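You operate a simulated robot arm through the tools that you are given. There is no shell and no other tool.

The job below is to be done with a simulated two-armed robot. You get a single attempt, and the scene is never put back.

JOB
Grind 2 turns into the white bowl and sift the sieve's powder into the black bowl.
Fine: white bowl beside the black one, sieve back in its place, funnel left on the mill.
Where things are to end (x, y in the base frame): white bowl within 0.05 m of [0.55, -0.1].

Only the result counts: the job must be done as asked and must still hold three seconds after the hand-in. Knocking over, shifting, dropping, spilling or breaking anything else fails it.

ROBOT AND FRAMES
Two 7-joint arms with two-finger parallel grippers on one trunk that stands fixed in place. Base frame: the origin is at the foot of the trunk, x ahead of it, y to its left, z up. Lengths are in m, angles in degrees, forces in N, time in s.
The left shoulder is at [0.07, 0.163, 1.395], the right one opposite. With the tool pointing down near the work surface each hand reaches from about 0.1 to 0.84 m from the base axis, measured 20 degrees to its own side. Payload 3.43 kg a hand.
Tool frame (each hand has its own): the origin (TCP) lies between the finger pads and is the grasp point; the fingertips stand 0.034 m ahead of it; z points along the fingers, y is the line along which they close. Largest opening 0.128 m; finger width 0.024, thickness 0.012; the body of the gripper, 0.048 by 0.13 m, starts 0.096 m behind the TCP.
Orientation is that of the tool frame in the base frame, as a unit quaternion [x, y, z, w]. With the fingers straight down and closing along the base's y, the tool's x points along the base's -x, its y along +y and its z along -z.

CONTROLS
- The arms move only by the tool nudge_tool. It takes "left_commands", "right_commands" or both (then of equal length, played together; a hand with none holds still); each is one flat list of numbers, 7 for each row, row after row: the shift along the base's x, y, z in units of 40 mm (1.0 is 40 mm), then the turn, a rotation vector about the base's x, y, z in units of 4 degrees (1.0 is 4 degrees), then the finger opening in m, from 0 to 0.128. In form: [x, y, z, ax, ay, az, grip, x, y, z, ax, ay, az, grip, ...]. A call has 1 to 20 rows; each row shifts and turns the commanded pose from where the row before left it. A call with a number of a shift or a turn outside -1 to 1 is refused whole. Rows are played at 5 a second. More than 0.05 m and 8.6 degrees between two rows, or a gripper value outside its range, and nothing of the call is played. A pose out of reach is approached as far as the arm can. The call stops where the force on the tool passes 40 N (or 10 N more than at its start, if that is more) or the arm is blocked; 0.2 s more then pass. Each finger travels about 0.153 m/s and halts on what it meets, pressing with about 39 N; the grip force reading is that of the motor and also rises with nothing between the fingers. The clock runs only during rows and for 0.2 s after the last one: add rows that do not move to give the fingers time. The reply holds the time, the measured pose of the TCP, the force on the tool along the base axes, the opening and the grip force, in the units named above and with some noise, with the torque about the TCP (base axes, N m) and any sound that the robot's microphone picked up, and new pictures: "views" is both (left out), scene, wrist or none (wrist: the cameras of the hands that moved).
- Cameras (640 x 400 px; columns grow to the right, rows downward): "scene" is now at [0.135, 0.0001, 1.6123]; the picture's right is [-0.02, -1.00, 0.00], its down [-0.67, 0.01, -0.74] and it looks along [0.74, -0.02, -0.67] (base axes); focal length 321 px, centre (320, 200). "left" rides on the left gripper at [0.076, 0.011, -0.16] in its tool frame; the picture's right is [-0.15, 0.99, 0.00], its down [-0.88, -0.13, -0.46] and it looks along [-0.45, -0.07, 0.89] (tool axes); focal length 234 px, centre (320, 200). "right" rides on the right gripper at [0.076, -0.011, -0.16] in its tool frame; the picture's right is [0.15, 0.99, 0.00], its down [-0.88, 0.13, -0.46] and it looks along [-0.45, 0.07, 0.89] (tool axes); focal length 234 px, centre (320, 200). There is no depth. A picture from a camera that has moved, and an enlarged one, comes with that camera's place and axes in the base frame and with its lens.
- lift_body(by): slides the trunk up (or, below 0, down) by that many m; the arms and the scene camera ride with it, the base frame stays. It gives what a move gives, with no picture.
- turn_head(pan, tilt): turns the head with the scene camera to pan (to the left, within 86 degrees either way) and tilt (down, from -29 to 69), counted from straight ahead of the robot. It gives what a move gives, and a new picture of the scene camera.
- zoom(camera, box): a new picture of the part [left, top, right, bottom] of that camera's present view, enlarged. No time passes.
- job_done(): hands the job in; it is judged then, once.

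Places have to be worked out from the pictures, the camera data and where the tool is seen. Open the grippers and draw the arms clear of the work before you hand the job in, unless the task says otherwise.

The tools are called after "Emit:" by a JSON object that holds its "method" and its "body". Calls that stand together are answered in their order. nudge_tool: Moves the arms, as the interface text tells. Its arguments: {"type":"object","properties":{"left_commands":{"type":"array"},"right_commands":{"type":"array"},"views":{"type":"string","enum":["both","scene","wrist","none"]}},"required":[]} The other tools are called the same way: lift_body (by) slides the trunk up or down; turn_head (pan, tilt) turns the head that bears the scene camera; zoom (camera, box) takes an enlarged picture of a part of a camera's view; job_done () hands the job in.

At the start:

```text
clock: 0.0
left_tool_pos: [0.609, 0.3247, 1.2876]
left_tool_rot: [-0.001, 1.0, 0.0, -0.001]
left_force: [0.0, -0.3, 0.4]
left_moment: [-0.04, -0.02, -0.02]
left_opening: 0.1281
left_grip_force: 0.1
right_tool_pos: [0.4141, -0.1531, 1.2928]
right_tool_rot: [0.0, 1.0, 0.0, 0.0]
right_force: [0.4, 0.3, -0.2]
right_moment: [0.0, 0.0, -0.03]
right_opening: 0.1281
right_grip_force: 0.1
trunk travel left (down, up): [-0.875, 0.065]
head pan, tilt: [-1.2, 42.1]
```

scene: 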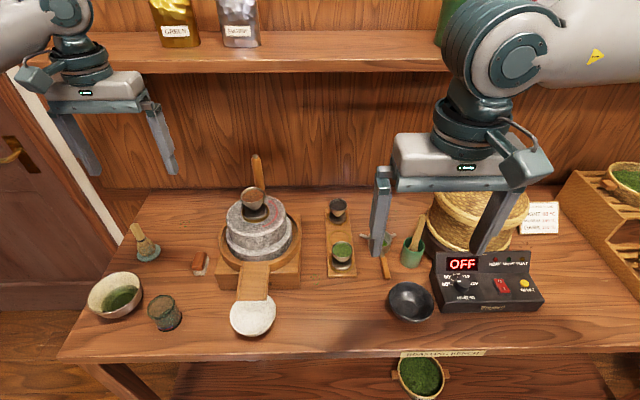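
right: 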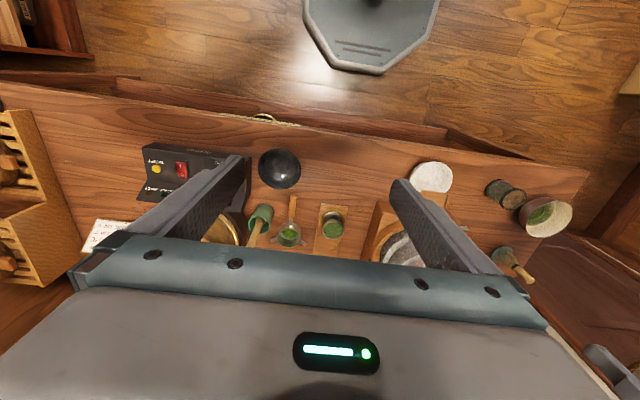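
left: 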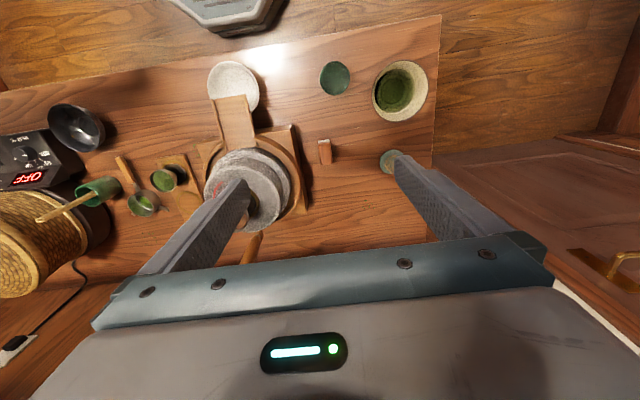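

I start by looking closely at the scene before moving: the mill with the white bowl under its chute, the black bowl, and the small sieve.

Emit:
{"method": "zoom", "body": {"camera": "scene", "box": [200, 140, 360, 240]}}

Emit:
{"method": "zoom", "body": {"camera": "scene", "box": [200, 240, 360, 340]}}

Emit:
{"method": "zoom", "body": {"camera": "scene", "box": [320, 190, 480, 290]}}

Emit:
{"method": "zoom", "body": {"camera": "right", "box": [220, 130, 380, 270]}}

Emit:
{"method": "zoom", "body": {"camera": "left", "box": [60, 50, 320, 280]}}

```text
4.00 times, centred on (280, 190) of scene
camera zoom: at [0.135, 0.0001, 1.6123], right [-0.02, -1.0, 0.0], down [-0.67, 0.01, -0.74], along [0.74, -0.02, -0.67], focal length 1285 px, centre (480, 240)
```

zoom: 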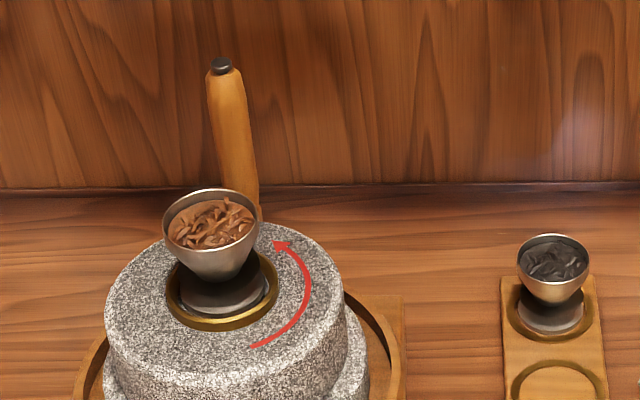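

```text
4.00 times, centred on (280, 290) of scene
camera zoom: at [0.135, 0.0001, 1.6123], right [-0.02, -1.0, 0.0], down [-0.67, 0.01, -0.74], along [0.74, -0.02, -0.67], focal length 1285 px, centre (480, -160)
```

zoom: 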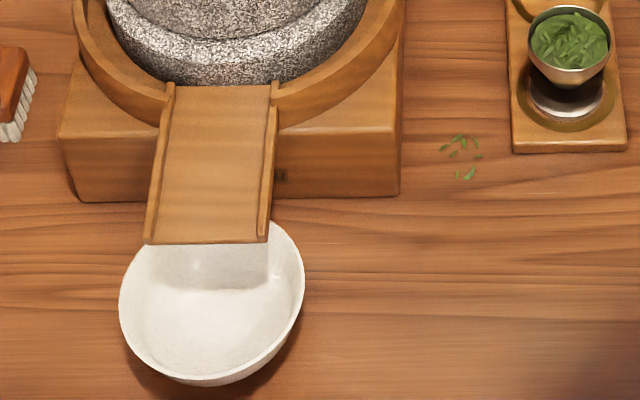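

```text
4.00 times, centred on (400, 240) of scene
camera zoom: at [0.135, 0.0001, 1.6123], right [-0.02, -1.0, 0.0], down [-0.67, 0.01, -0.74], along [0.74, -0.02, -0.67], focal length 1285 px, centre (0, 40)
```

zoom: 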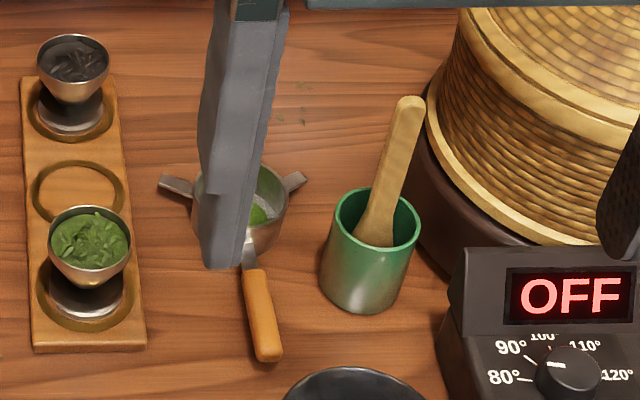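

```text
2.86 times, centred on (300, 200) of right
camera zoom: at [0.339, -0.1633, 1.4522], right [-0.15, 0.99, 0.0], down [0.88, 0.13, 0.46], along [0.45, 0.07, -0.89], focal length 669 px, centre (377, 200)
```

zoom: 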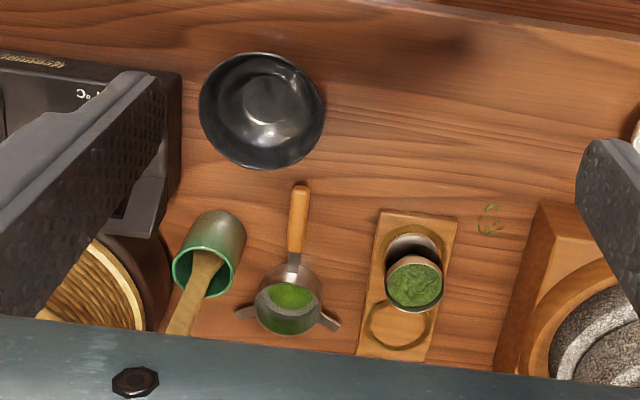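

```text
1.74 times, centred on (190, 165) of left
camera zoom: at [0.5333, 0.3363, 1.4476], right [0.15, 0.99, 0.0], down [0.88, -0.13, 0.46], along [0.45, -0.07, -0.89], focal length 407 px, centre (546, 261)
```

zoom: 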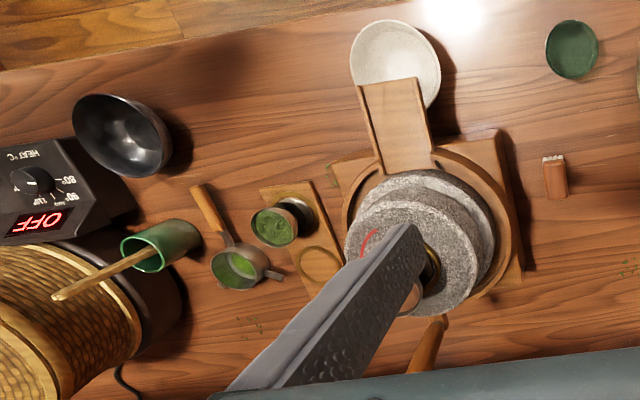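

The mill appears to be centred near (0.72, 0.15) with a vertical peg at its far side, the black bowl near (0.545, -0.23) and the white bowl near (0.52, 0.15). I shift both hands high above the bench to get better wrist views of the mill peg and the sieve.

Emit:
{"method": "nudge_tool", "body": {"left_commands": [0.26, -0.78, 0.15, 0, 0, 0, 0.128, 0.26, -0.78, 0.15, 0, 0, 0, 0.128, 0.26, -0.78, 0.15, 0, 0, 0, 0.128, 0.26, -0.78, 0.15, 0, 0, 0, 0.128], "right_commands": [0.75, -0.2, 0, 0, 0, 0, 0.128, 0.75, -0.2, 0, 0, 0, 0, 0.128, 0.75, -0.2, 0, 0, 0, 0, 0.128, 0.75, -0.2, 0, 0, 0, 0, 0.128], "views": "both"}}

```text
clock: 1.0
left_tool_pos: [0.6531, 0.1976, 1.3113]
left_tool_rot: [-0.001, 1.0, 0.002, -0.002]
left_force: [-0.1, 0.1, 0.2]
left_moment: [0.01, -0.01, 0.0]
left_opening: 0.1281
left_grip_force: 0.1
right_tool_pos: [0.5375, -0.1873, 1.2906]
right_tool_rot: [0.0, 1.0, 0.001, -0.001]
right_force: [-0.6, -0.6, 0.4]
right_moment: [0.04, 0.01, 0.02]
right_opening: 0.128
right_grip_force: 0.1
trunk travel left (down, up): [-0.875, 0.065]
head pan, tilt: [-1.2, 42.1]
camera scene: at [0.1376, -0.0027, 1.612], right [-0.02, -1.0, 0.0], down [-0.67, 0.02, -0.74], along [0.74, -0.01, -0.67], focal length 321 px, centre (320, 200)
camera right: at [0.4614, -0.198, 1.4509], right [-0.15, 0.99, 0.0], down [0.88, 0.13, 0.45], along [0.45, 0.07, -0.89], focal length 234 px, centre (320, 200)
camera left: at [0.5772, 0.2095, 1.4707], right [0.14, 0.99, 0.0], down [0.88, -0.13, 0.45], along [0.45, -0.06, -0.89], focal length 234 px, centre (320, 200)
```

scene: 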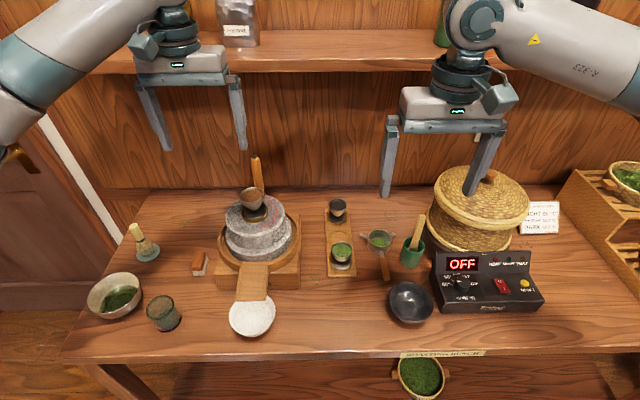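
right: 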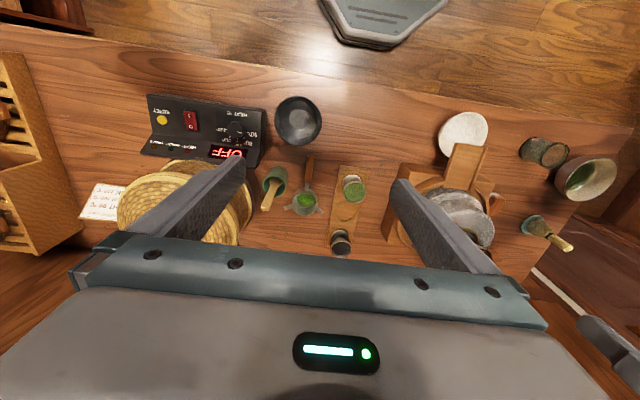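
left: 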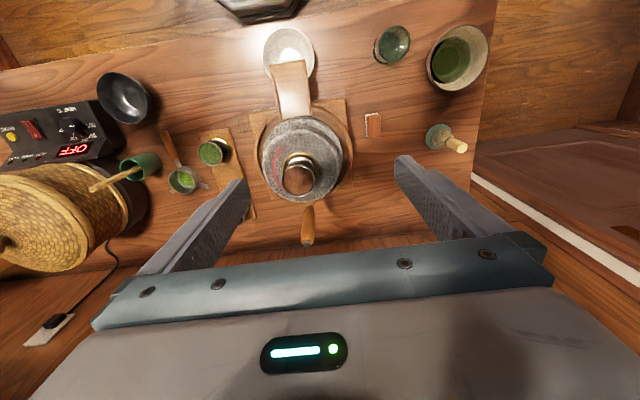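

Both hands are clear now and the sieve is unobstructed. I zoom on the mill handle and on the sieve for accurate positions.

Emit:
{"method": "zoom", "body": {"camera": "left", "box": [240, 90, 400, 250]}}

Emit:
{"method": "zoom", "body": {"camera": "scene", "box": [200, 140, 312, 210]}}

Emit:
{"method": "zoom", "body": {"camera": "scene", "box": [320, 220, 448, 300]}}

Emit:
{"method": "zoom", "body": {"camera": "right", "box": [250, 90, 378, 250]}}

Emit:
{"method": "zoom", "body": {"camera": "right", "box": [390, 90, 518, 250]}}

Emit:
{"method": "zoom", "body": {"camera": "left", "box": [90, 90, 260, 230]}}

```text
2.50 times, centred on (320, 170) of left
camera zoom: at [0.5772, 0.2095, 1.4707], right [0.14, 0.99, 0.0], down [0.88, -0.13, 0.45], along [0.45, -0.06, -0.89], focal length 585 px, centre (320, 275)
```

zoom: 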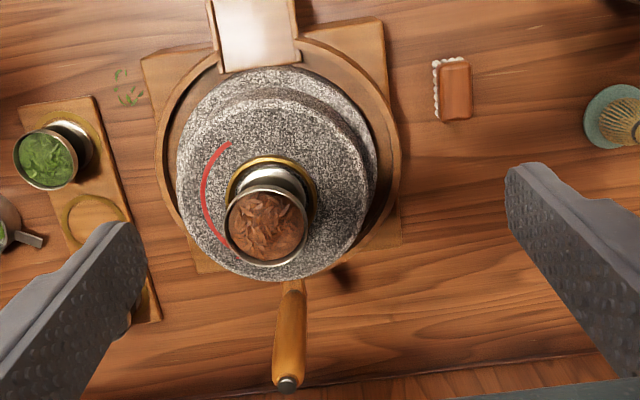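

```text
5.71 times, centred on (256, 175) of scene
camera zoom: at [0.1376, -0.0027, 1.612], right [-0.02, -1.0, 0.0], down [-0.67, 0.02, -0.74], along [0.74, -0.01, -0.67], focal length 1836 px, centre (686, 343)
```

zoom: 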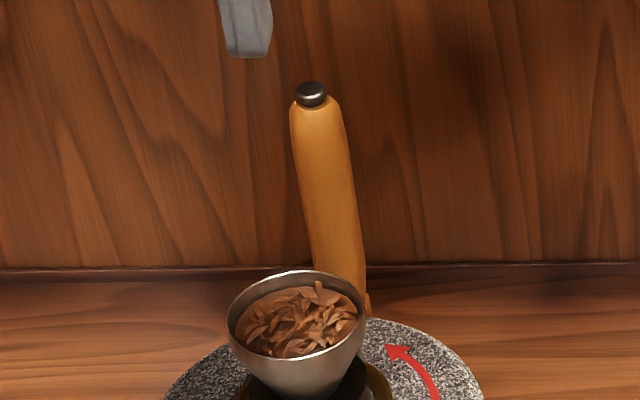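

```text
5.00 times, centred on (384, 260) of scene
camera zoom: at [0.1376, -0.0027, 1.612], right [-0.02, -1.0, 0.0], down [-0.67, 0.02, -0.74], along [0.74, -0.01, -0.67], focal length 1606 px, centre (0, -100)
```

zoom: 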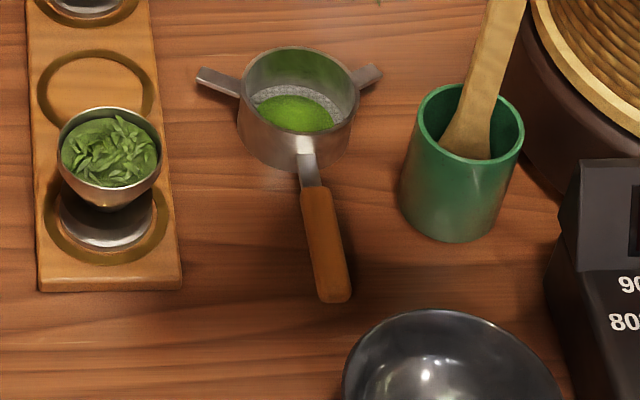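

```text
2.50 times, centred on (314, 170) of right
camera zoom: at [0.4614, -0.198, 1.4509], right [-0.15, 0.99, 0.0], down [0.88, 0.13, 0.45], along [0.45, 0.07, -0.89], focal length 585 px, centre (335, 275)
```

zoom: 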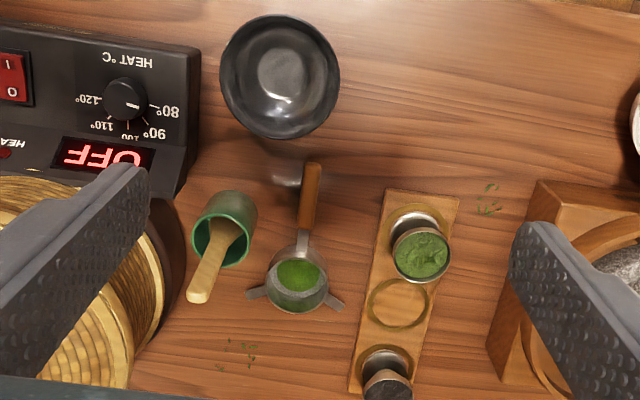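

```text
2.50 times, centred on (454, 170) of right
camera zoom: at [0.4614, -0.198, 1.4509], right [-0.15, 0.99, 0.0], down [0.88, 0.13, 0.45], along [0.45, 0.07, -0.89], focal length 585 px, centre (-15, 275)
```

zoom: 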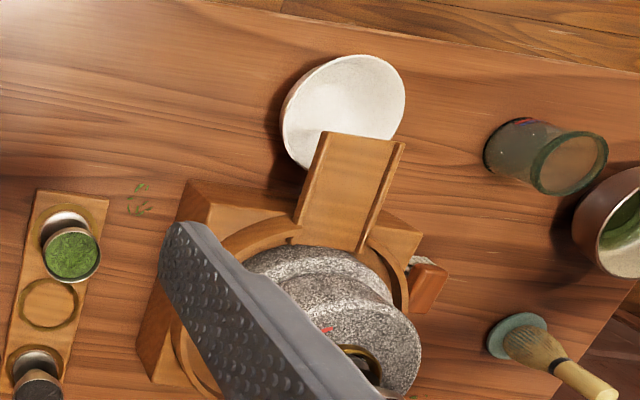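

```text
2.86 times, centred on (175, 160) of left
camera zoom: at [0.5772, 0.2095, 1.4707], right [0.14, 0.99, 0.0], down [0.88, -0.13, 0.45], along [0.45, -0.06, -0.89], focal length 669 px, centre (734, 314)
```

zoom: 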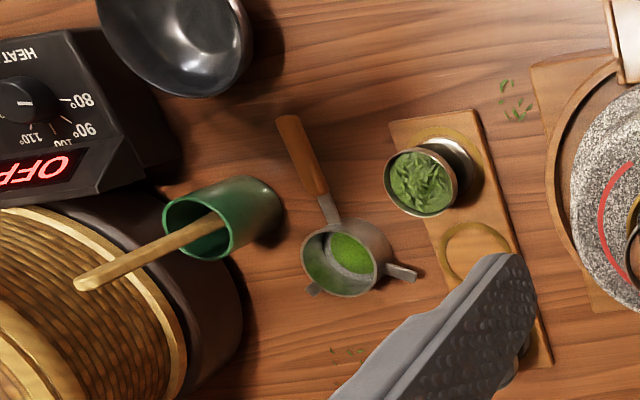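

The table is at z≈0.85; the sieve handle runs from about (0.635,-0.193,0.867) to (0.70,-0.193,0.884), and the scoop in the green cup sticks up at (0.705,-0.265) to z≈1.04. I bring the right hand down nearer the sieve handle with a slight forward tilt to look closer.

Emit:
{"method": "nudge_tool", "body": {"right_commands": [0.26, -0.033, -0.878, 0, -0.667, 0, 0.07, 0.26, -0.033, -0.878, 0, -0.667, 0, 0.07, 0.26, -0.033, -0.878, 0, -0.667, 0, 0.07, 0.26, -0.033, -0.878, 0, -0.667, 0, 0.07, 0.26, -0.033, -0.878, 0, -0.667, 0, 0.07, 0.26, -0.033, -0.878, 0, -0.667, 0, 0.07], "views": "both"}}

```text
clock: 2.4
left_tool_pos: [0.6504, 0.2008, 1.3116]
left_tool_rot: [-0.001, 1.0, 0.0, 0.0]
left_force: [0.8, -0.4, 0.3]
left_moment: [0.0, 0.01, 0.02]
left_opening: 0.128
left_grip_force: 0.0
right_tool_pos: [0.5973, -0.1912, 1.0805]
right_tool_rot: [0.0, 0.99, 0.001, 0.14]
right_force: [0.6, -0.2, 0.7]
right_moment: [0.01, 0.01, 0.03]
right_opening: 0.0701
right_grip_force: 0.0
trunk travel left (down, up): [-0.875, 0.065]
head pan, tilt: [-1.2, 42.1]
camera scene: at [0.1353, -0.0003, 1.6123], right [-0.02, -1.0, 0.0], down [-0.67, 0.01, -0.74], along [0.74, -0.02, -0.67], focal length 321 px, centre (320, 200)
camera right: at [0.4809, -0.2029, 1.2133], right [-0.14, 0.99, -0.04], down [0.72, 0.13, 0.68], along [0.68, 0.07, -0.73], focal length 234 px, centre (320, 200)
```

scene: 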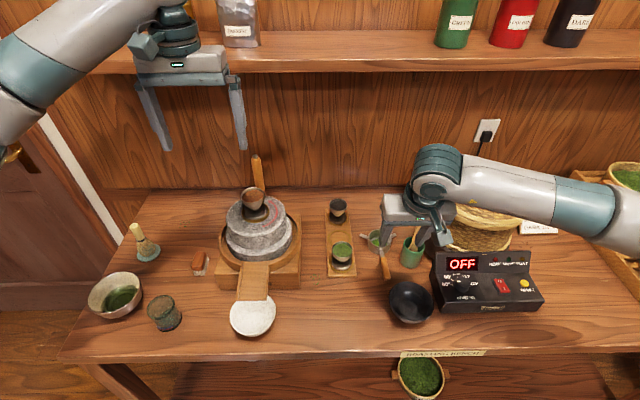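
right: 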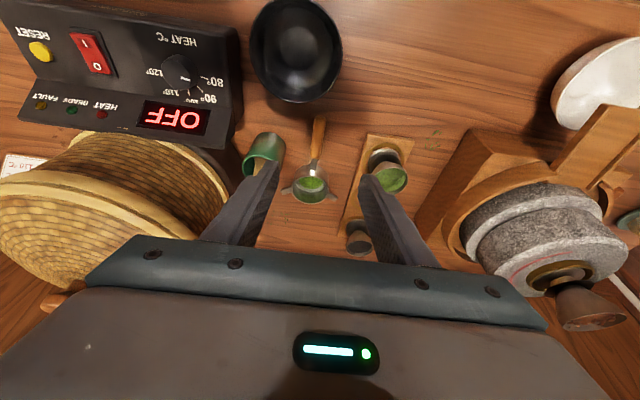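

I zoom in on the sieve from this lower right-wrist view and triangulate the handle.

Emit:
{"method": "zoom", "body": {"camera": "right", "box": [240, 100, 400, 200]}}

Emit:
{"method": "zoom", "body": {"camera": "scene", "box": [340, 210, 436, 290]}}

```text
4.00 times, centred on (320, 150) of right
camera zoom: at [0.4809, -0.2029, 1.2133], right [-0.14, 0.99, -0.04], down [0.72, 0.13, 0.68], along [0.68, 0.07, -0.73], focal length 937 px, centre (320, 400)
```

zoom: 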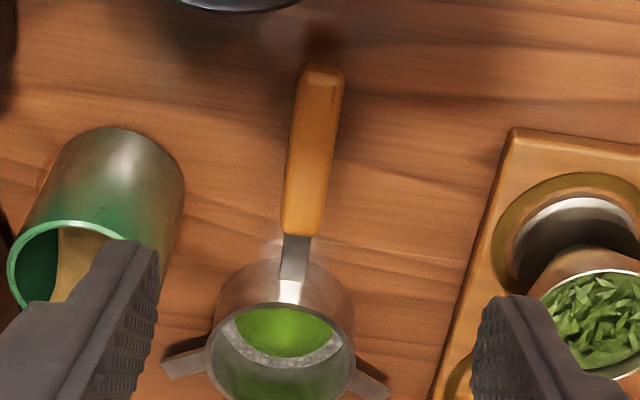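

```text
5.00 times, centred on (388, 250) of scene
camera zoom: at [0.1353, -0.0003, 1.6123], right [-0.02, -1.0, 0.0], down [-0.67, 0.01, -0.74], along [0.74, -0.02, -0.67], focal length 1606 px, centre (-20, -50)
```

zoom: 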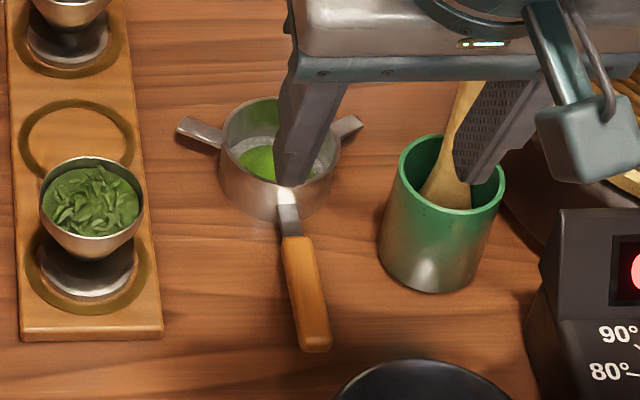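

Handle axis is along x at y≈-0.193, centre height ≈0.87, cup centre ≈(0.768,-0.194), rim radius 0.034. I descend with half-opened fingers to just above the handle (TCP z≈0.91) and check.

Emit:
{"method": "nudge_tool", "body": {"right_commands": [0.283, -0.008, -0.71, 0, 0, 0, 0.07, 0.283, -0.008, -0.71, 0, 0, 0, 0.07, 0.283, -0.008, -0.71, 0, 0, 0, 0.07, 0.283, -0.008, -0.71, 0, 0, 0, 0.07, 0.283, -0.008, -0.71, 0, 0, 0, 0.07, 0.283, -0.008, -0.71, 0, 0, 0, 0.07], "views": "both"}}

```text
clock: 3.8
left_tool_pos: [0.6516, 0.2002, 1.3113]
left_tool_rot: [-0.002, 1.0, 0.0, 0.0]
left_force: [-0.5, 0.7, -0.1]
left_moment: [0.01, 0.02, 0.02]
left_opening: 0.1278
left_grip_force: 0.1
right_tool_pos: [0.6654, -0.1956, 0.91]
right_tool_rot: [0.0, 0.99, 0.0, 0.139]
right_force: [-0.4, -0.5, -0.5]
right_moment: [0.0, -0.03, 0.01]
right_opening: 0.07
right_grip_force: 0.2
trunk travel left (down, up): [-0.875, 0.065]
head pan, tilt: [-1.2, 42.1]
camera scene: at [0.1356, 0.0003, 1.6122], right [-0.02, -1.0, 0.0], down [-0.67, 0.01, -0.74], along [0.74, -0.02, -0.67], focal length 321 px, centre (320, 200)
camera right: at [0.5492, -0.2052, 1.0432], right [-0.14, 0.99, -0.04], down [0.72, 0.13, 0.68], along [0.68, 0.07, -0.73], focal length 234 px, centre (320, 200)
```

scene: 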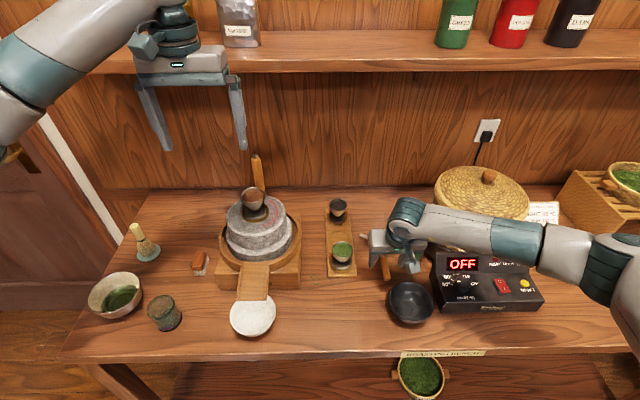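
right: 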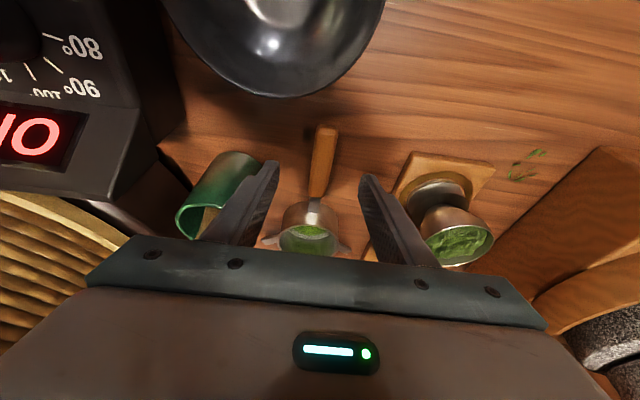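

The fingers straddle the handle symmetrically. I zoom to check before lowering the last 2 cm.

Emit:
{"method": "zoom", "body": {"camera": "right", "box": [220, 110, 420, 260]}}

Emit:
{"method": "zoom", "body": {"camera": "scene", "box": [350, 190, 450, 290]}}

```text
2.67 times, centred on (320, 185) of right
camera zoom: at [0.5492, -0.2052, 1.0432], right [-0.14, 0.99, -0.04], down [0.72, 0.13, 0.68], along [0.68, 0.07, -0.73], focal length 624 px, centre (320, 240)
```

zoom: 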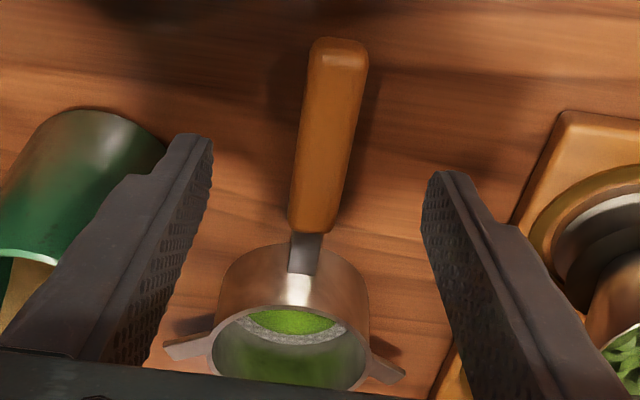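

```text
4.00 times, centred on (400, 240) of scene
camera zoom: at [0.1356, 0.0003, 1.6122], right [-0.02, -1.0, 0.0], down [-0.67, 0.01, -0.74], along [0.74, -0.02, -0.67], focal length 1285 px, centre (0, 40)
```

zoom: 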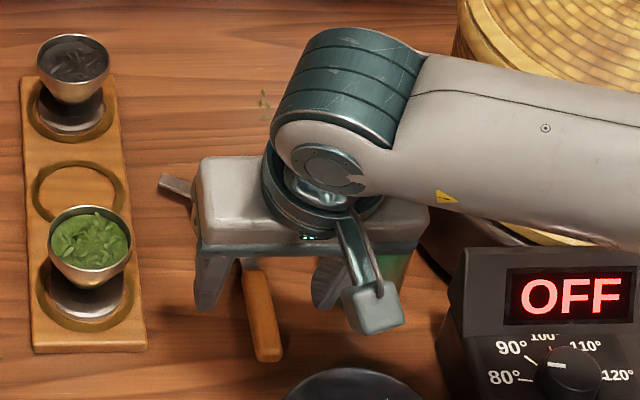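

Handle is centred; I narrow the fingers to 0.045 to stay clear of the green cup and lower to TCP z≈0.889 (tips just above the table).

Emit:
{"method": "nudge_tool", "body": {"right_commands": [0, 0.03, 0, 0, 0, 0, 0.045, 0, 0.03, 0, 0, 0, 0, 0.045, 0, 0, -0.26, 0, 0, 0, 0.045, 0, 0, -0.26, 0, 0, 0, 0.045], "views": "wrist"}}

```text
clock: 4.8
left_tool_pos: [0.6498, 0.2, 1.3108]
left_tool_rot: [-0.001, 1.0, 0.0, 0.0]
left_force: [0.9, 0.1, -0.8]
left_moment: [0.0, 0.0, 0.0]
left_opening: 0.1279
left_grip_force: 0.0
right_tool_pos: [0.6647, -0.1923, 0.8906]
right_tool_rot: [0.0, 0.99, 0.001, 0.138]
right_force: [0.8, 0.3, 0.5]
right_moment: [-0.02, -0.01, 0.01]
right_opening: 0.0449
right_grip_force: 0.0
trunk travel left (down, up): [-0.875, 0.065]
head pan, tilt: [-1.2, 42.1]
camera right: at [0.5483, -0.2023, 1.0228], right [-0.14, 0.99, -0.04], down [0.72, 0.13, 0.68], along [0.68, 0.07, -0.73], focal length 234 px, centre (320, 200)
```

right: 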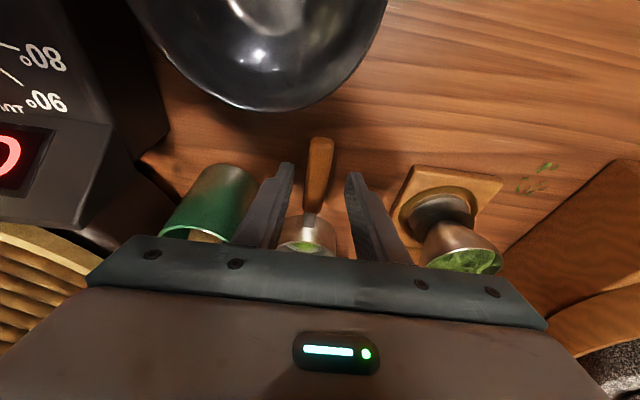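

No contact yet. I close on the handle and let the fingers settle.

Emit:
{"method": "nudge_tool", "body": {"right_commands": [0, 0, 0, 0, 0, 0, 0.0, 0, 0, 0, 0, 0, 0, 0.0, 0, 0, 0, 0, 0, 0, 0.0], "views": "wrist"}}

Emit:
{"method": "zoom", "body": {"camera": "right", "box": [240, 120, 400, 260]}}

```text
clock: 5.6
left_tool_pos: [0.6506, 0.2011, 1.3119]
left_tool_rot: [-0.001, 1.0, -0.001, 0.0]
left_force: [0.2, 0.4, 0.2]
left_moment: [0.01, 0.03, 0.03]
left_opening: 0.1282
left_grip_force: 0.1
right_tool_pos: [0.6638, -0.1918, 0.8913]
right_tool_rot: [0.0, 0.99, 0.0, 0.138]
right_force: [0.3, 0.0, -0.2]
right_moment: [-0.03, 0.05, 0.0]
right_opening: 0.0172
right_grip_force: 39.1
trunk travel left (down, up): [-0.875, 0.065]
head pan, tilt: [-1.2, 42.1]
camera right: at [0.5481, -0.2025, 1.0227], right [-0.14, 0.99, -0.04], down [0.72, 0.13, 0.68], along [0.68, 0.07, -0.73], focal length 234 px, centre (320, 200)
```

right: 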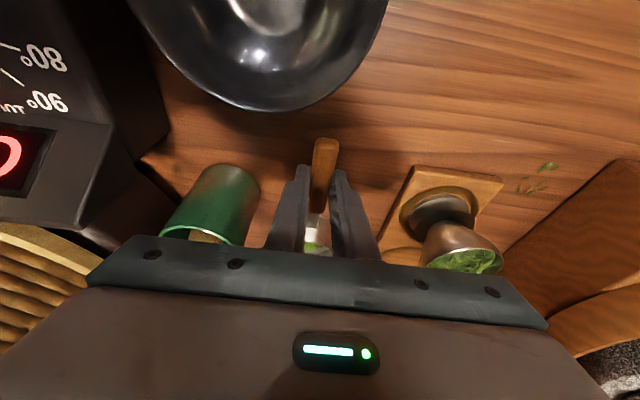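

```text
2.86 times, centred on (320, 190) of right
camera zoom: at [0.5481, -0.2025, 1.0227], right [-0.14, 0.99, -0.04], down [0.72, 0.13, 0.68], along [0.68, 0.07, -0.73], focal length 669 px, centre (320, 229)
```

zoom: 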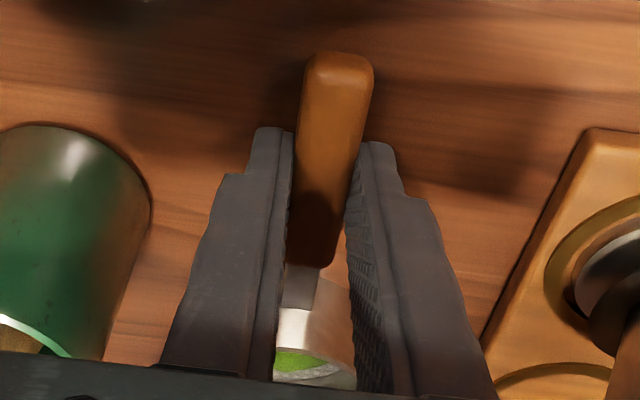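

The grip holds at 0.017 m opening with 39 N. I lift gently straight up about 3 cm first and check that the sieve comes level.

Emit:
{"method": "nudge_tool", "body": {"right_commands": [0, 0, 0.15, 0, 0, 0, 0.0, 0, 0, 0.25, 0, 0, 0, 0.0, 0, 0, 0.25, 0, 0, 0, 0.0, 0, 0, 0.15, 0, 0, 0, 0.0], "views": "both"}}

Emit:
{"method": "zoom", "body": {"camera": "scene", "box": [340, 190, 440, 290]}}

Emit:
{"method": "zoom", "body": {"camera": "right", "box": [240, 120, 400, 260]}}

```text
clock: 6.6
left_tool_pos: [0.6503, 0.2002, 1.3118]
left_tool_rot: [0.0, 1.0, 0.001, 0.0]
left_force: [0.2, 0.2, -0.4]
left_moment: [-0.01, -0.01, 0.02]
left_opening: 0.1277
left_grip_force: 0.1
right_tool_pos: [0.664, -0.1923, 0.9224]
right_tool_rot: [0.0, 0.99, 0.0, 0.139]
right_force: [-0.9, 0.3, -0.3]
right_moment: [0.0, 0.07, 0.02]
right_opening: 0.017
right_grip_force: 39.2
trunk travel left (down, up): [-0.875, 0.065]
head pan, tilt: [-1.2, 42.1]
camera scene: at [0.1351, 0.0001, 1.6122], right [-0.02, -1.0, 0.0], down [-0.67, 0.01, -0.74], along [0.74, -0.02, -0.67], focal length 321 px, centre (320, 200)
camera right: at [0.5481, -0.2024, 1.0549], right [-0.14, 0.99, -0.04], down [0.72, 0.13, 0.68], along [0.68, 0.07, -0.73], focal length 234 px, centre (320, 200)
```

scene: 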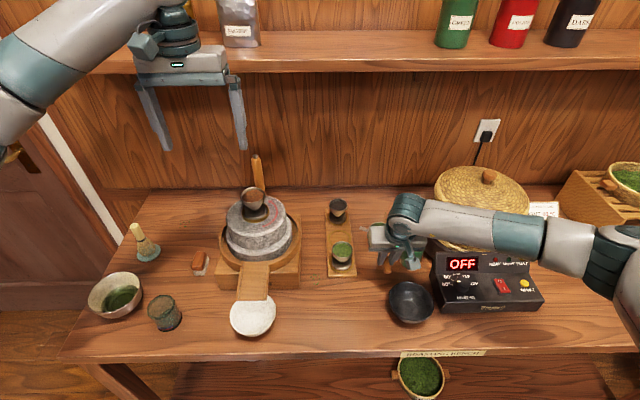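
right: 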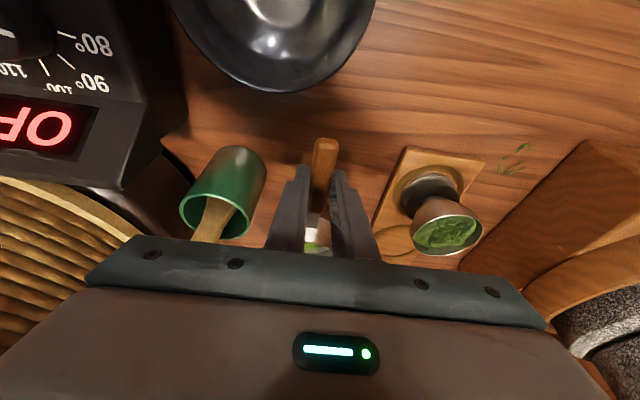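

```text
4.00 times, centred on (390, 240) of scene
camera zoom: at [0.1351, 0.0001, 1.6122], right [-0.02, -1.0, 0.0], down [-0.67, 0.01, -0.74], along [0.74, -0.02, -0.67], focal length 1285 px, centre (40, 40)
```

zoom: 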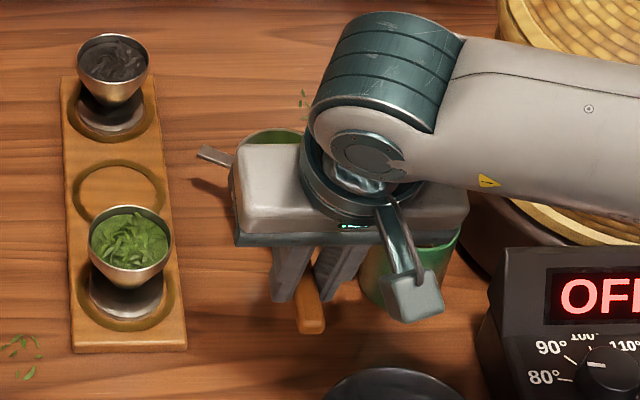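

```text
2.86 times, centred on (320, 190) of right
camera zoom: at [0.5481, -0.2024, 1.0549], right [-0.14, 0.99, -0.04], down [0.72, 0.13, 0.68], along [0.68, 0.07, -0.73], focal length 669 px, centre (320, 229)
```

zoom: 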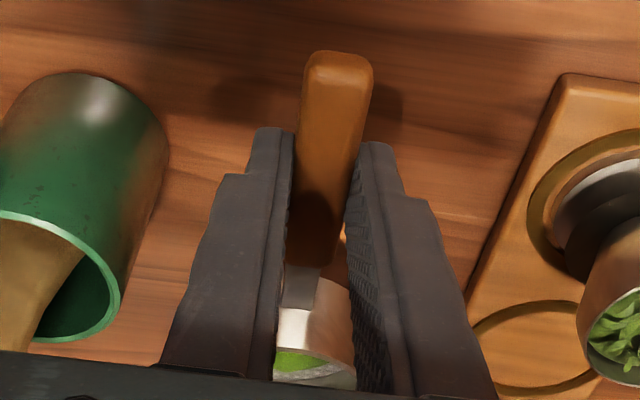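

The sieve moves rigidly with the hand. I lift further, nudge slightly left to keep its ear clear of the scoop, then bring it back in -x before shifting over to the black bowl.

Emit:
{"method": "nudge_tool", "body": {"right_commands": [0, 0.1, 0.25, 0, 0, 0, 0.0, 0, 0.1, 0.45, 0, 0, 0, 0.0, 0, 0.1, 0.5, 0, 0, 0, 0.0, 0, 0.1, 0.45, 0, 0, 0, 0.0, 0, 0.1, 0.3, 0, 0, 0, 0.0, -0.2, 0, 0, 0, 0, 0, 0.0, -0.4, 0, 0, 0, 0, 0, 0.0, -0.5, 0, 0, 0, 0, 0, 0.0, -0.5, 0, 0, 0, 0, 0, 0.0, -0.5, 0, 0, 0, 0, 0, 0.0, -0.4, 0, 0, 0, 0, 0, 0.0, -0.2, 0, 0, 0, 0, 0, 0.0], "views": "both"}}

```text
clock: 9.2
left_tool_pos: [0.6497, 0.201, 1.3128]
left_tool_rot: [-0.002, 1.0, 0.0, 0.0]
left_force: [0.6, 0.4, -0.6]
left_moment: [0.0, 0.02, 0.03]
left_opening: 0.128
left_grip_force: 0.0
right_tool_pos: [0.5565, -0.1714, 0.9997]
right_tool_rot: [-0.001, 0.99, 0.0, 0.139]
right_force: [-0.5, 0.4, -1.4]
right_moment: [-0.01, 0.07, 0.0]
right_opening: 0.0172
right_grip_force: 38.7
trunk travel left (down, up): [-0.875, 0.065]
head pan, tilt: [-1.2, 42.1]
camera scene: at [0.135, 0.0, 1.6123], right [-0.02, -1.0, 0.0], down [-0.67, 0.01, -0.74], along [0.74, -0.02, -0.67], focal length 321 px, centre (320, 200)
camera right: at [0.4396, -0.1823, 1.1334], right [-0.14, 0.99, -0.04], down [0.72, 0.13, 0.68], along [0.68, 0.07, -0.73], focal length 234 px, centre (320, 200)
```

scene: 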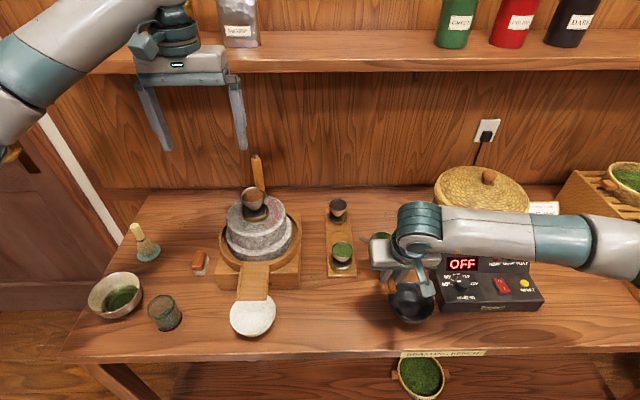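
right: 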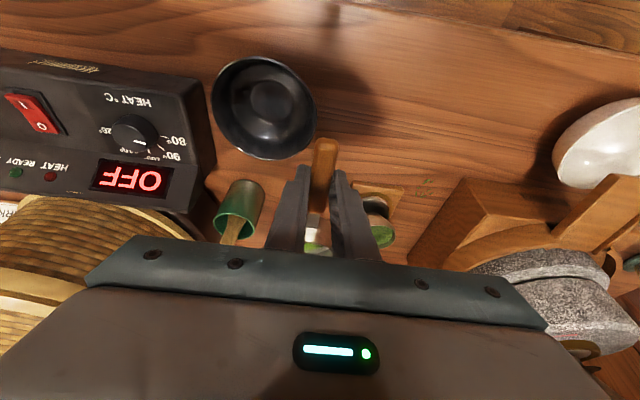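

The sieve is clear of the scoop. I zoom both cameras to refine the black bowl's rim centre before moving over it.

Emit:
{"method": "zoom", "body": {"camera": "right", "box": [190, 40, 350, 180]}}

Emit:
{"method": "zoom", "body": {"camera": "scene", "box": [360, 220, 460, 340]}}

Emit:
{"method": "zoom", "body": {"camera": "left", "box": [80, 50, 240, 190]}}

```text
2.86 times, centred on (270, 110) of right
camera zoom: at [0.4396, -0.1823, 1.1334], right [-0.14, 0.99, -0.04], down [0.72, 0.13, 0.68], along [0.68, 0.07, -0.73], focal length 669 px, centre (463, 457)
```

zoom: 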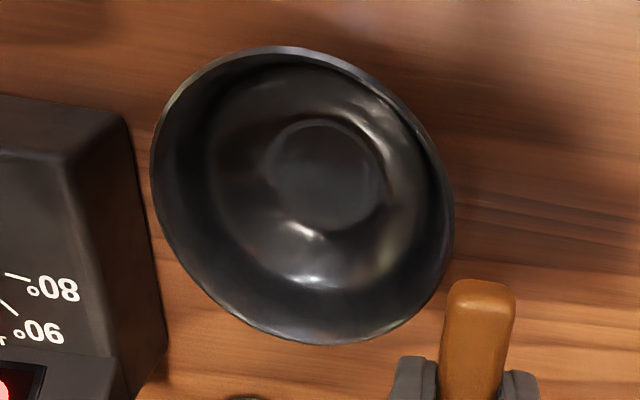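

```text
3.33 times, centred on (410, 280) of scene
camera zoom: at [0.135, 0.0, 1.6123], right [-0.02, -1.0, 0.0], down [-0.67, 0.01, -0.74], along [0.74, -0.02, -0.67], focal length 1071 px, centre (20, -67)
```

zoom: 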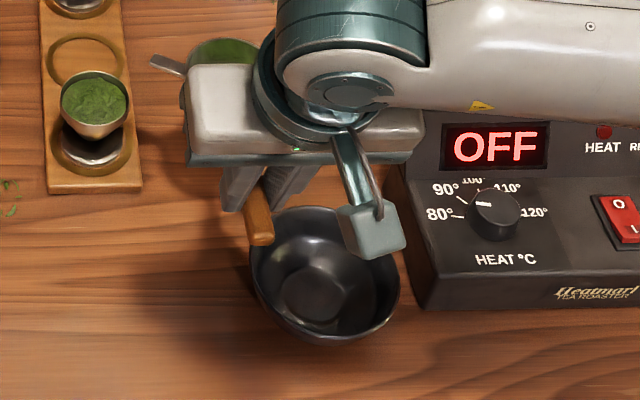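

```text
2.86 times, centred on (160, 120) of left
camera zoom: at [0.5748, 0.212, 1.4714], right [0.15, 0.99, 0.0], down [0.88, -0.13, 0.46], along [0.45, -0.07, -0.89], focal length 669 px, centre (777, 429)
```

zoom: 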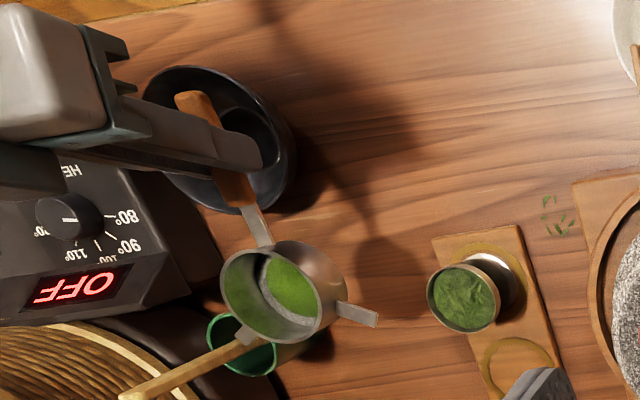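

Bowl rim centre ≈(0.545,-0.233). I move the sieve so its cup centre lies over it (TCP ≈(0.441,-0.2315)), still high, smoothly.

Emit:
{"method": "nudge_tool", "body": {"right_commands": [-0.2, -0.1, 0, 0, 0, 0, 0.0, -0.4, -0.2, 0, 0, 0, 0, 0.0, -0.5, -0.27, 0, 0, 0, 0, 0.0, -0.5, -0.27, 0, 0, 0, 0, 0.0, -0.5, -0.27, 0, 0, 0, 0, 0.0, -0.45, -0.22, 0, 0, 0, 0, 0.0, -0.325, -0.145, 0, 0, 0, 0, 0.0, 0, 0, 0, 0, 0, 0, 0.0], "views": "both"}}

Emit:
{"method": "zoom", "body": {"camera": "left", "box": [40, 40, 240, 180]}}

Emit:
{"method": "zoom", "body": {"camera": "scene", "box": [350, 220, 470, 340]}}

```text
clock: 11.0
left_tool_pos: [0.6511, 0.2, 1.3119]
left_tool_rot: [-0.001, 1.0, 0.0, 0.0]
left_force: [-0.2, 0.1, -0.2]
left_moment: [0.01, 0.01, -0.01]
left_opening: 0.1278
left_grip_force: 0.1
right_tool_pos: [0.4416, -0.2306, 1.0009]
right_tool_rot: [0.0, 0.99, 0.0, 0.139]
right_force: [-0.1, -0.3, -0.5]
right_moment: [-0.01, 0.04, 0.01]
right_opening: 0.0172
right_grip_force: 39.3
trunk travel left (down, up): [-0.875, 0.065]
head pan, tilt: [-1.2, 42.1]
camera scene: at [0.1354, 0.0002, 1.6122], right [-0.02, -1.0, 0.0], down [-0.67, 0.01, -0.74], along [0.74, -0.02, -0.67], focal length 321 px, centre (320, 200)
camera right: at [0.3249, -0.2414, 1.1339], right [-0.14, 0.99, -0.04], down [0.72, 0.13, 0.68], along [0.68, 0.07, -0.73], focal length 234 px, centre (320, 200)
```

scene: 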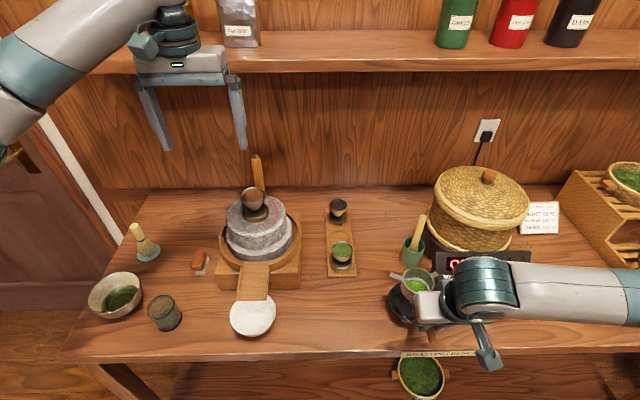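
right: 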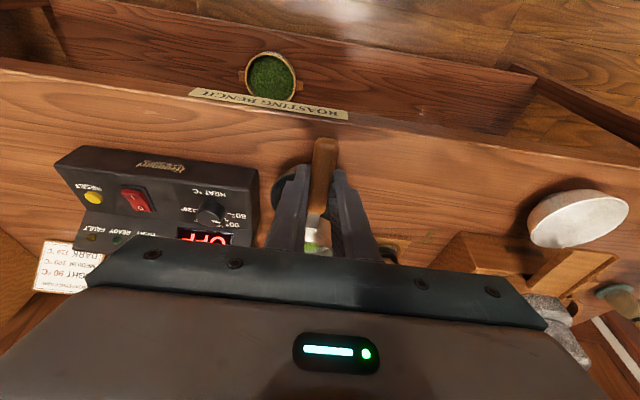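

```text
2.86 times, centred on (140, 110) of left
camera zoom: at [0.5751, 0.2122, 1.4712], right [0.15, 0.99, 0.0], down [0.88, -0.13, 0.46], along [0.45, -0.07, -0.89], focal length 669 px, centre (834, 457)
```

zoom: 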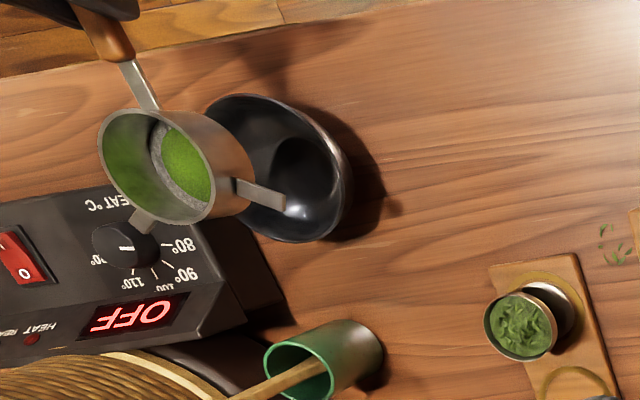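

```text
3.33 times, centred on (410, 280) of scene
camera zoom: at [0.1354, 0.0002, 1.6122], right [-0.02, -1.0, 0.0], down [-0.67, 0.01, -0.74], along [0.74, -0.02, -0.67], focal length 1071 px, centre (20, -67)
```

zoom: 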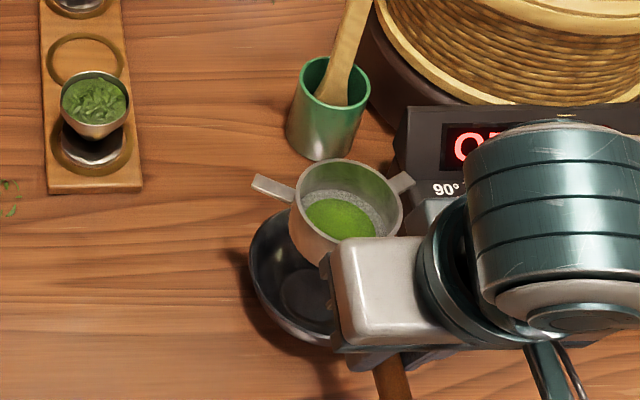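

The cup sits right above the bowl centre ((0.543,-0.232) from both cameras). I lower so the mesh is about 2 cm above the rim, then do a first set of small side-to-side shakes.

Emit:
{"method": "nudge_tool", "body": {"right_commands": [0, 0, -0.25, 0, 0, 0, 0.0, 0, 0, -0.4, 0, 0, 0, 0.0, 0, 0, -0.3, 0, 0, 0, 0.0, 0, 0, 0, 0, 0, 0, 0.0, 0, 0.25, 0, 0, 0, 0, 0.0, 0, -0.5, 0, 0, 0, 0, 0.0, 0, 0.5, 0, 0, 0, 0, 0.0, 0, -0.5, 0, 0, 0, 0, 0.0, 0, 0.5, 0, 0, 0, 0, 0.0, 0, -0.5, 0, 0, 0, 0, 0.0, 0, 0.25, 0, 0, 0, 0, 0.0, 0, 0, 0, 0, 0, 0, 0.0], "views": "scene"}}

Emit:
{"method": "zoom", "body": {"camera": "scene", "box": [370, 240, 450, 340]}}

Emit:
{"method": "zoom", "body": {"camera": "left", "box": [60, 50, 180, 150]}}

```text
clock: 13.6
left_tool_pos: [0.6508, 0.2007, 1.3109]
left_tool_rot: [-0.001, 1.0, 0.0, 0.0]
left_force: [0.4, 0.0, 0.2]
left_moment: [-0.03, 0.01, -0.02]
left_opening: 0.1283
left_grip_force: 0.0
right_tool_pos: [0.4407, -0.232, 0.9615]
right_tool_rot: [-0.001, 0.99, 0.001, 0.139]
right_force: [-0.3, -0.4, -0.1]
right_moment: [0.03, 0.07, -0.02]
right_opening: 0.0171
right_grip_force: 39.0
trunk travel left (down, up): [-0.875, 0.065]
head pan, tilt: [-1.2, 42.1]
camera scene: at [0.1355, 0.0006, 1.6122], right [-0.02, -1.0, 0.0], down [-0.67, 0.01, -0.74], along [0.74, -0.02, -0.67], focal length 321 px, centre (320, 200)
```

scene: 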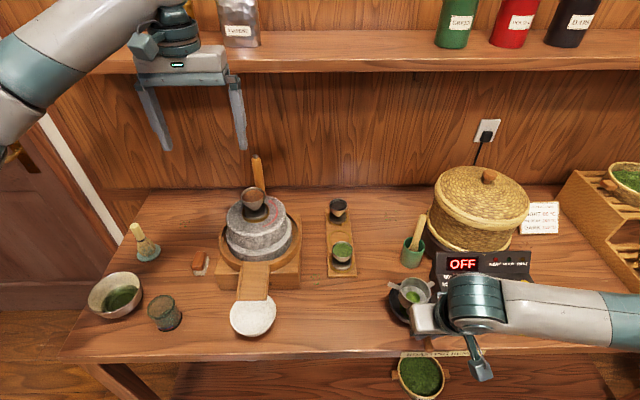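

```text
4.00 times, centred on (410, 290) of scene
camera zoom: at [0.1355, 0.0006, 1.6122], right [-0.02, -1.0, 0.0], down [-0.67, 0.01, -0.74], along [0.74, -0.02, -0.67], focal length 1285 px, centre (-40, -160)
```

zoom: 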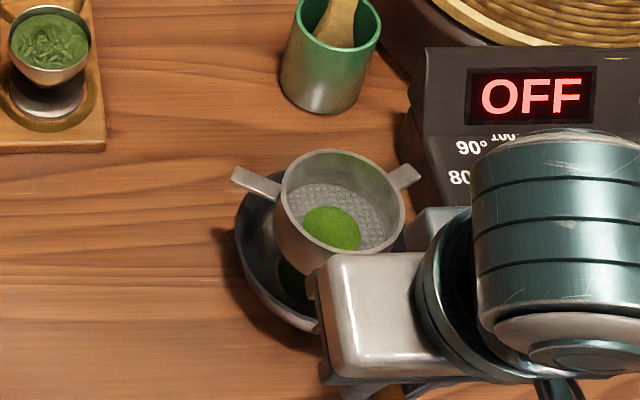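

```text
4.00 times, centred on (120, 100) of left
camera zoom: at [0.5752, 0.2126, 1.4711], right [0.15, 0.99, 0.0], down [0.88, -0.13, 0.46], along [0.45, -0.07, -0.89], focal length 937 px, centre (1120, 600)
```

zoom: 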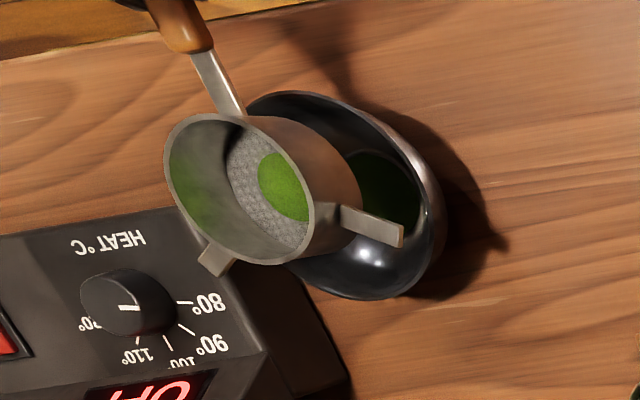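

Sifting works: the powder on the mesh has shrunk and green shows in the black bowl, with nothing on the table. I keep shaking the same way.

Emit:
{"method": "nudge_tool", "body": {"right_commands": [0, 0.25, 0, 0, 0, 0, 0.0, 0, -0.5, 0, 0, 0, 0, 0.0, 0, 0.5, 0, 0, 0, 0, 0.0, 0, -0.5, 0, 0, 0, 0, 0.0, 0, 0.5, 0, 0, 0, 0, 0.0, 0, -0.5, 0, 0, 0, 0, 0.0, 0, 0.5, 0, 0, 0, 0, 0.0, 0, -0.5, 0, 0, 0, 0, 0.0, 0, 0.5, 0, 0, 0, 0, 0.0, 0, -0.5, 0, 0, 0, 0, 0.0, 0, 0.5, 0, 0, 0, 0, 0.0, 0, -0.5, 0, 0, 0, 0, 0.0, 0, 0.5, 0, 0, 0, 0, 0.0, 0, -0.5, 0, 0, 0, 0, 0.0, 0, 0.25, 0, 0, 0, 0, 0.0, 0, 0, 0, 0, 0, 0, 0.0], "views": "scene"}}

Emit:
{"method": "zoom", "body": {"camera": "scene", "box": [370, 240, 450, 340]}}

Emit:
{"method": "zoom", "body": {"camera": "left", "box": [60, 50, 180, 150]}}

```text
clock: 17.0
left_tool_pos: [0.6505, 0.2005, 1.3111]
left_tool_rot: [-0.001, 1.0, -0.001, -0.001]
left_force: [-0.4, 0.1, 0.3]
left_moment: [-0.04, -0.02, -0.03]
left_opening: 0.1279
left_grip_force: 0.0
right_tool_pos: [0.4414, -0.2297, 0.9631]
right_tool_rot: [0.001, 0.99, 0.0, 0.139]
right_force: [-0.5, 1.2, -1.1]
right_moment: [0.0, 0.08, 0.03]
right_opening: 0.0172
right_grip_force: 39.1
trunk travel left (down, up): [-0.875, 0.065]
head pan, tilt: [-1.2, 42.1]
camera scene: at [0.1355, 0.0007, 1.6122], right [-0.02, -1.0, 0.0], down [-0.67, 0.01, -0.74], along [0.74, -0.02, -0.67], focal length 321 px, centre (320, 200)
```

scene: 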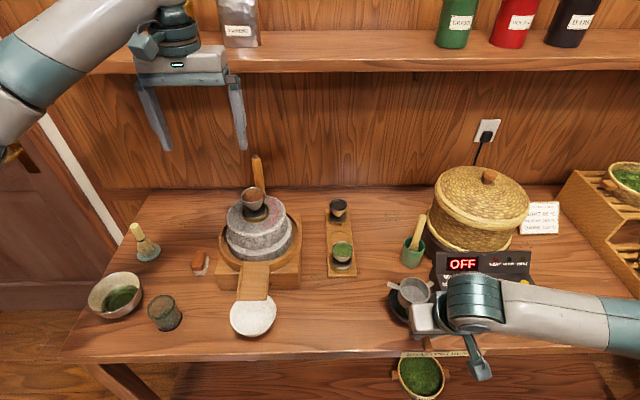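

```text
4.00 times, centred on (410, 290) of scene
camera zoom: at [0.1355, 0.0007, 1.6122], right [-0.02, -1.0, 0.0], down [-0.67, 0.01, -0.74], along [0.74, -0.02, -0.67], focal length 1285 px, centre (-40, -160)
```

zoom: 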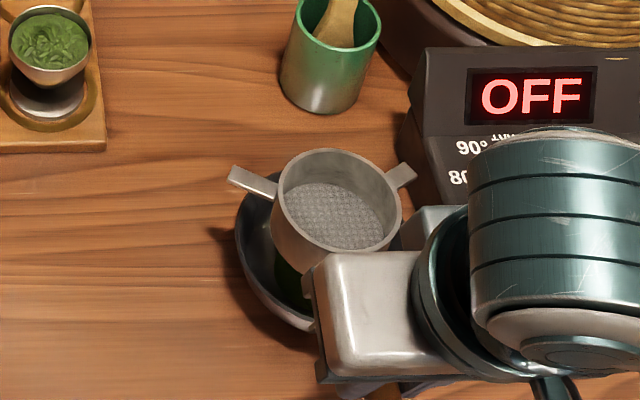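

```text
4.00 times, centred on (120, 100) of left
camera zoom: at [0.5752, 0.2127, 1.4711], right [0.15, 0.99, 0.0], down [0.88, -0.13, 0.46], along [0.45, -0.07, -0.89], focal length 937 px, centre (1120, 600)
```

zoom: 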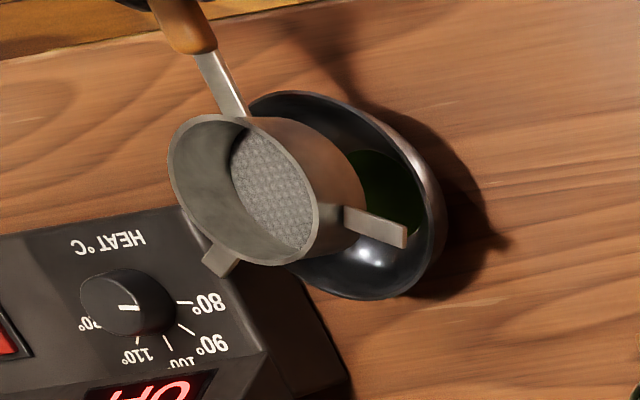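

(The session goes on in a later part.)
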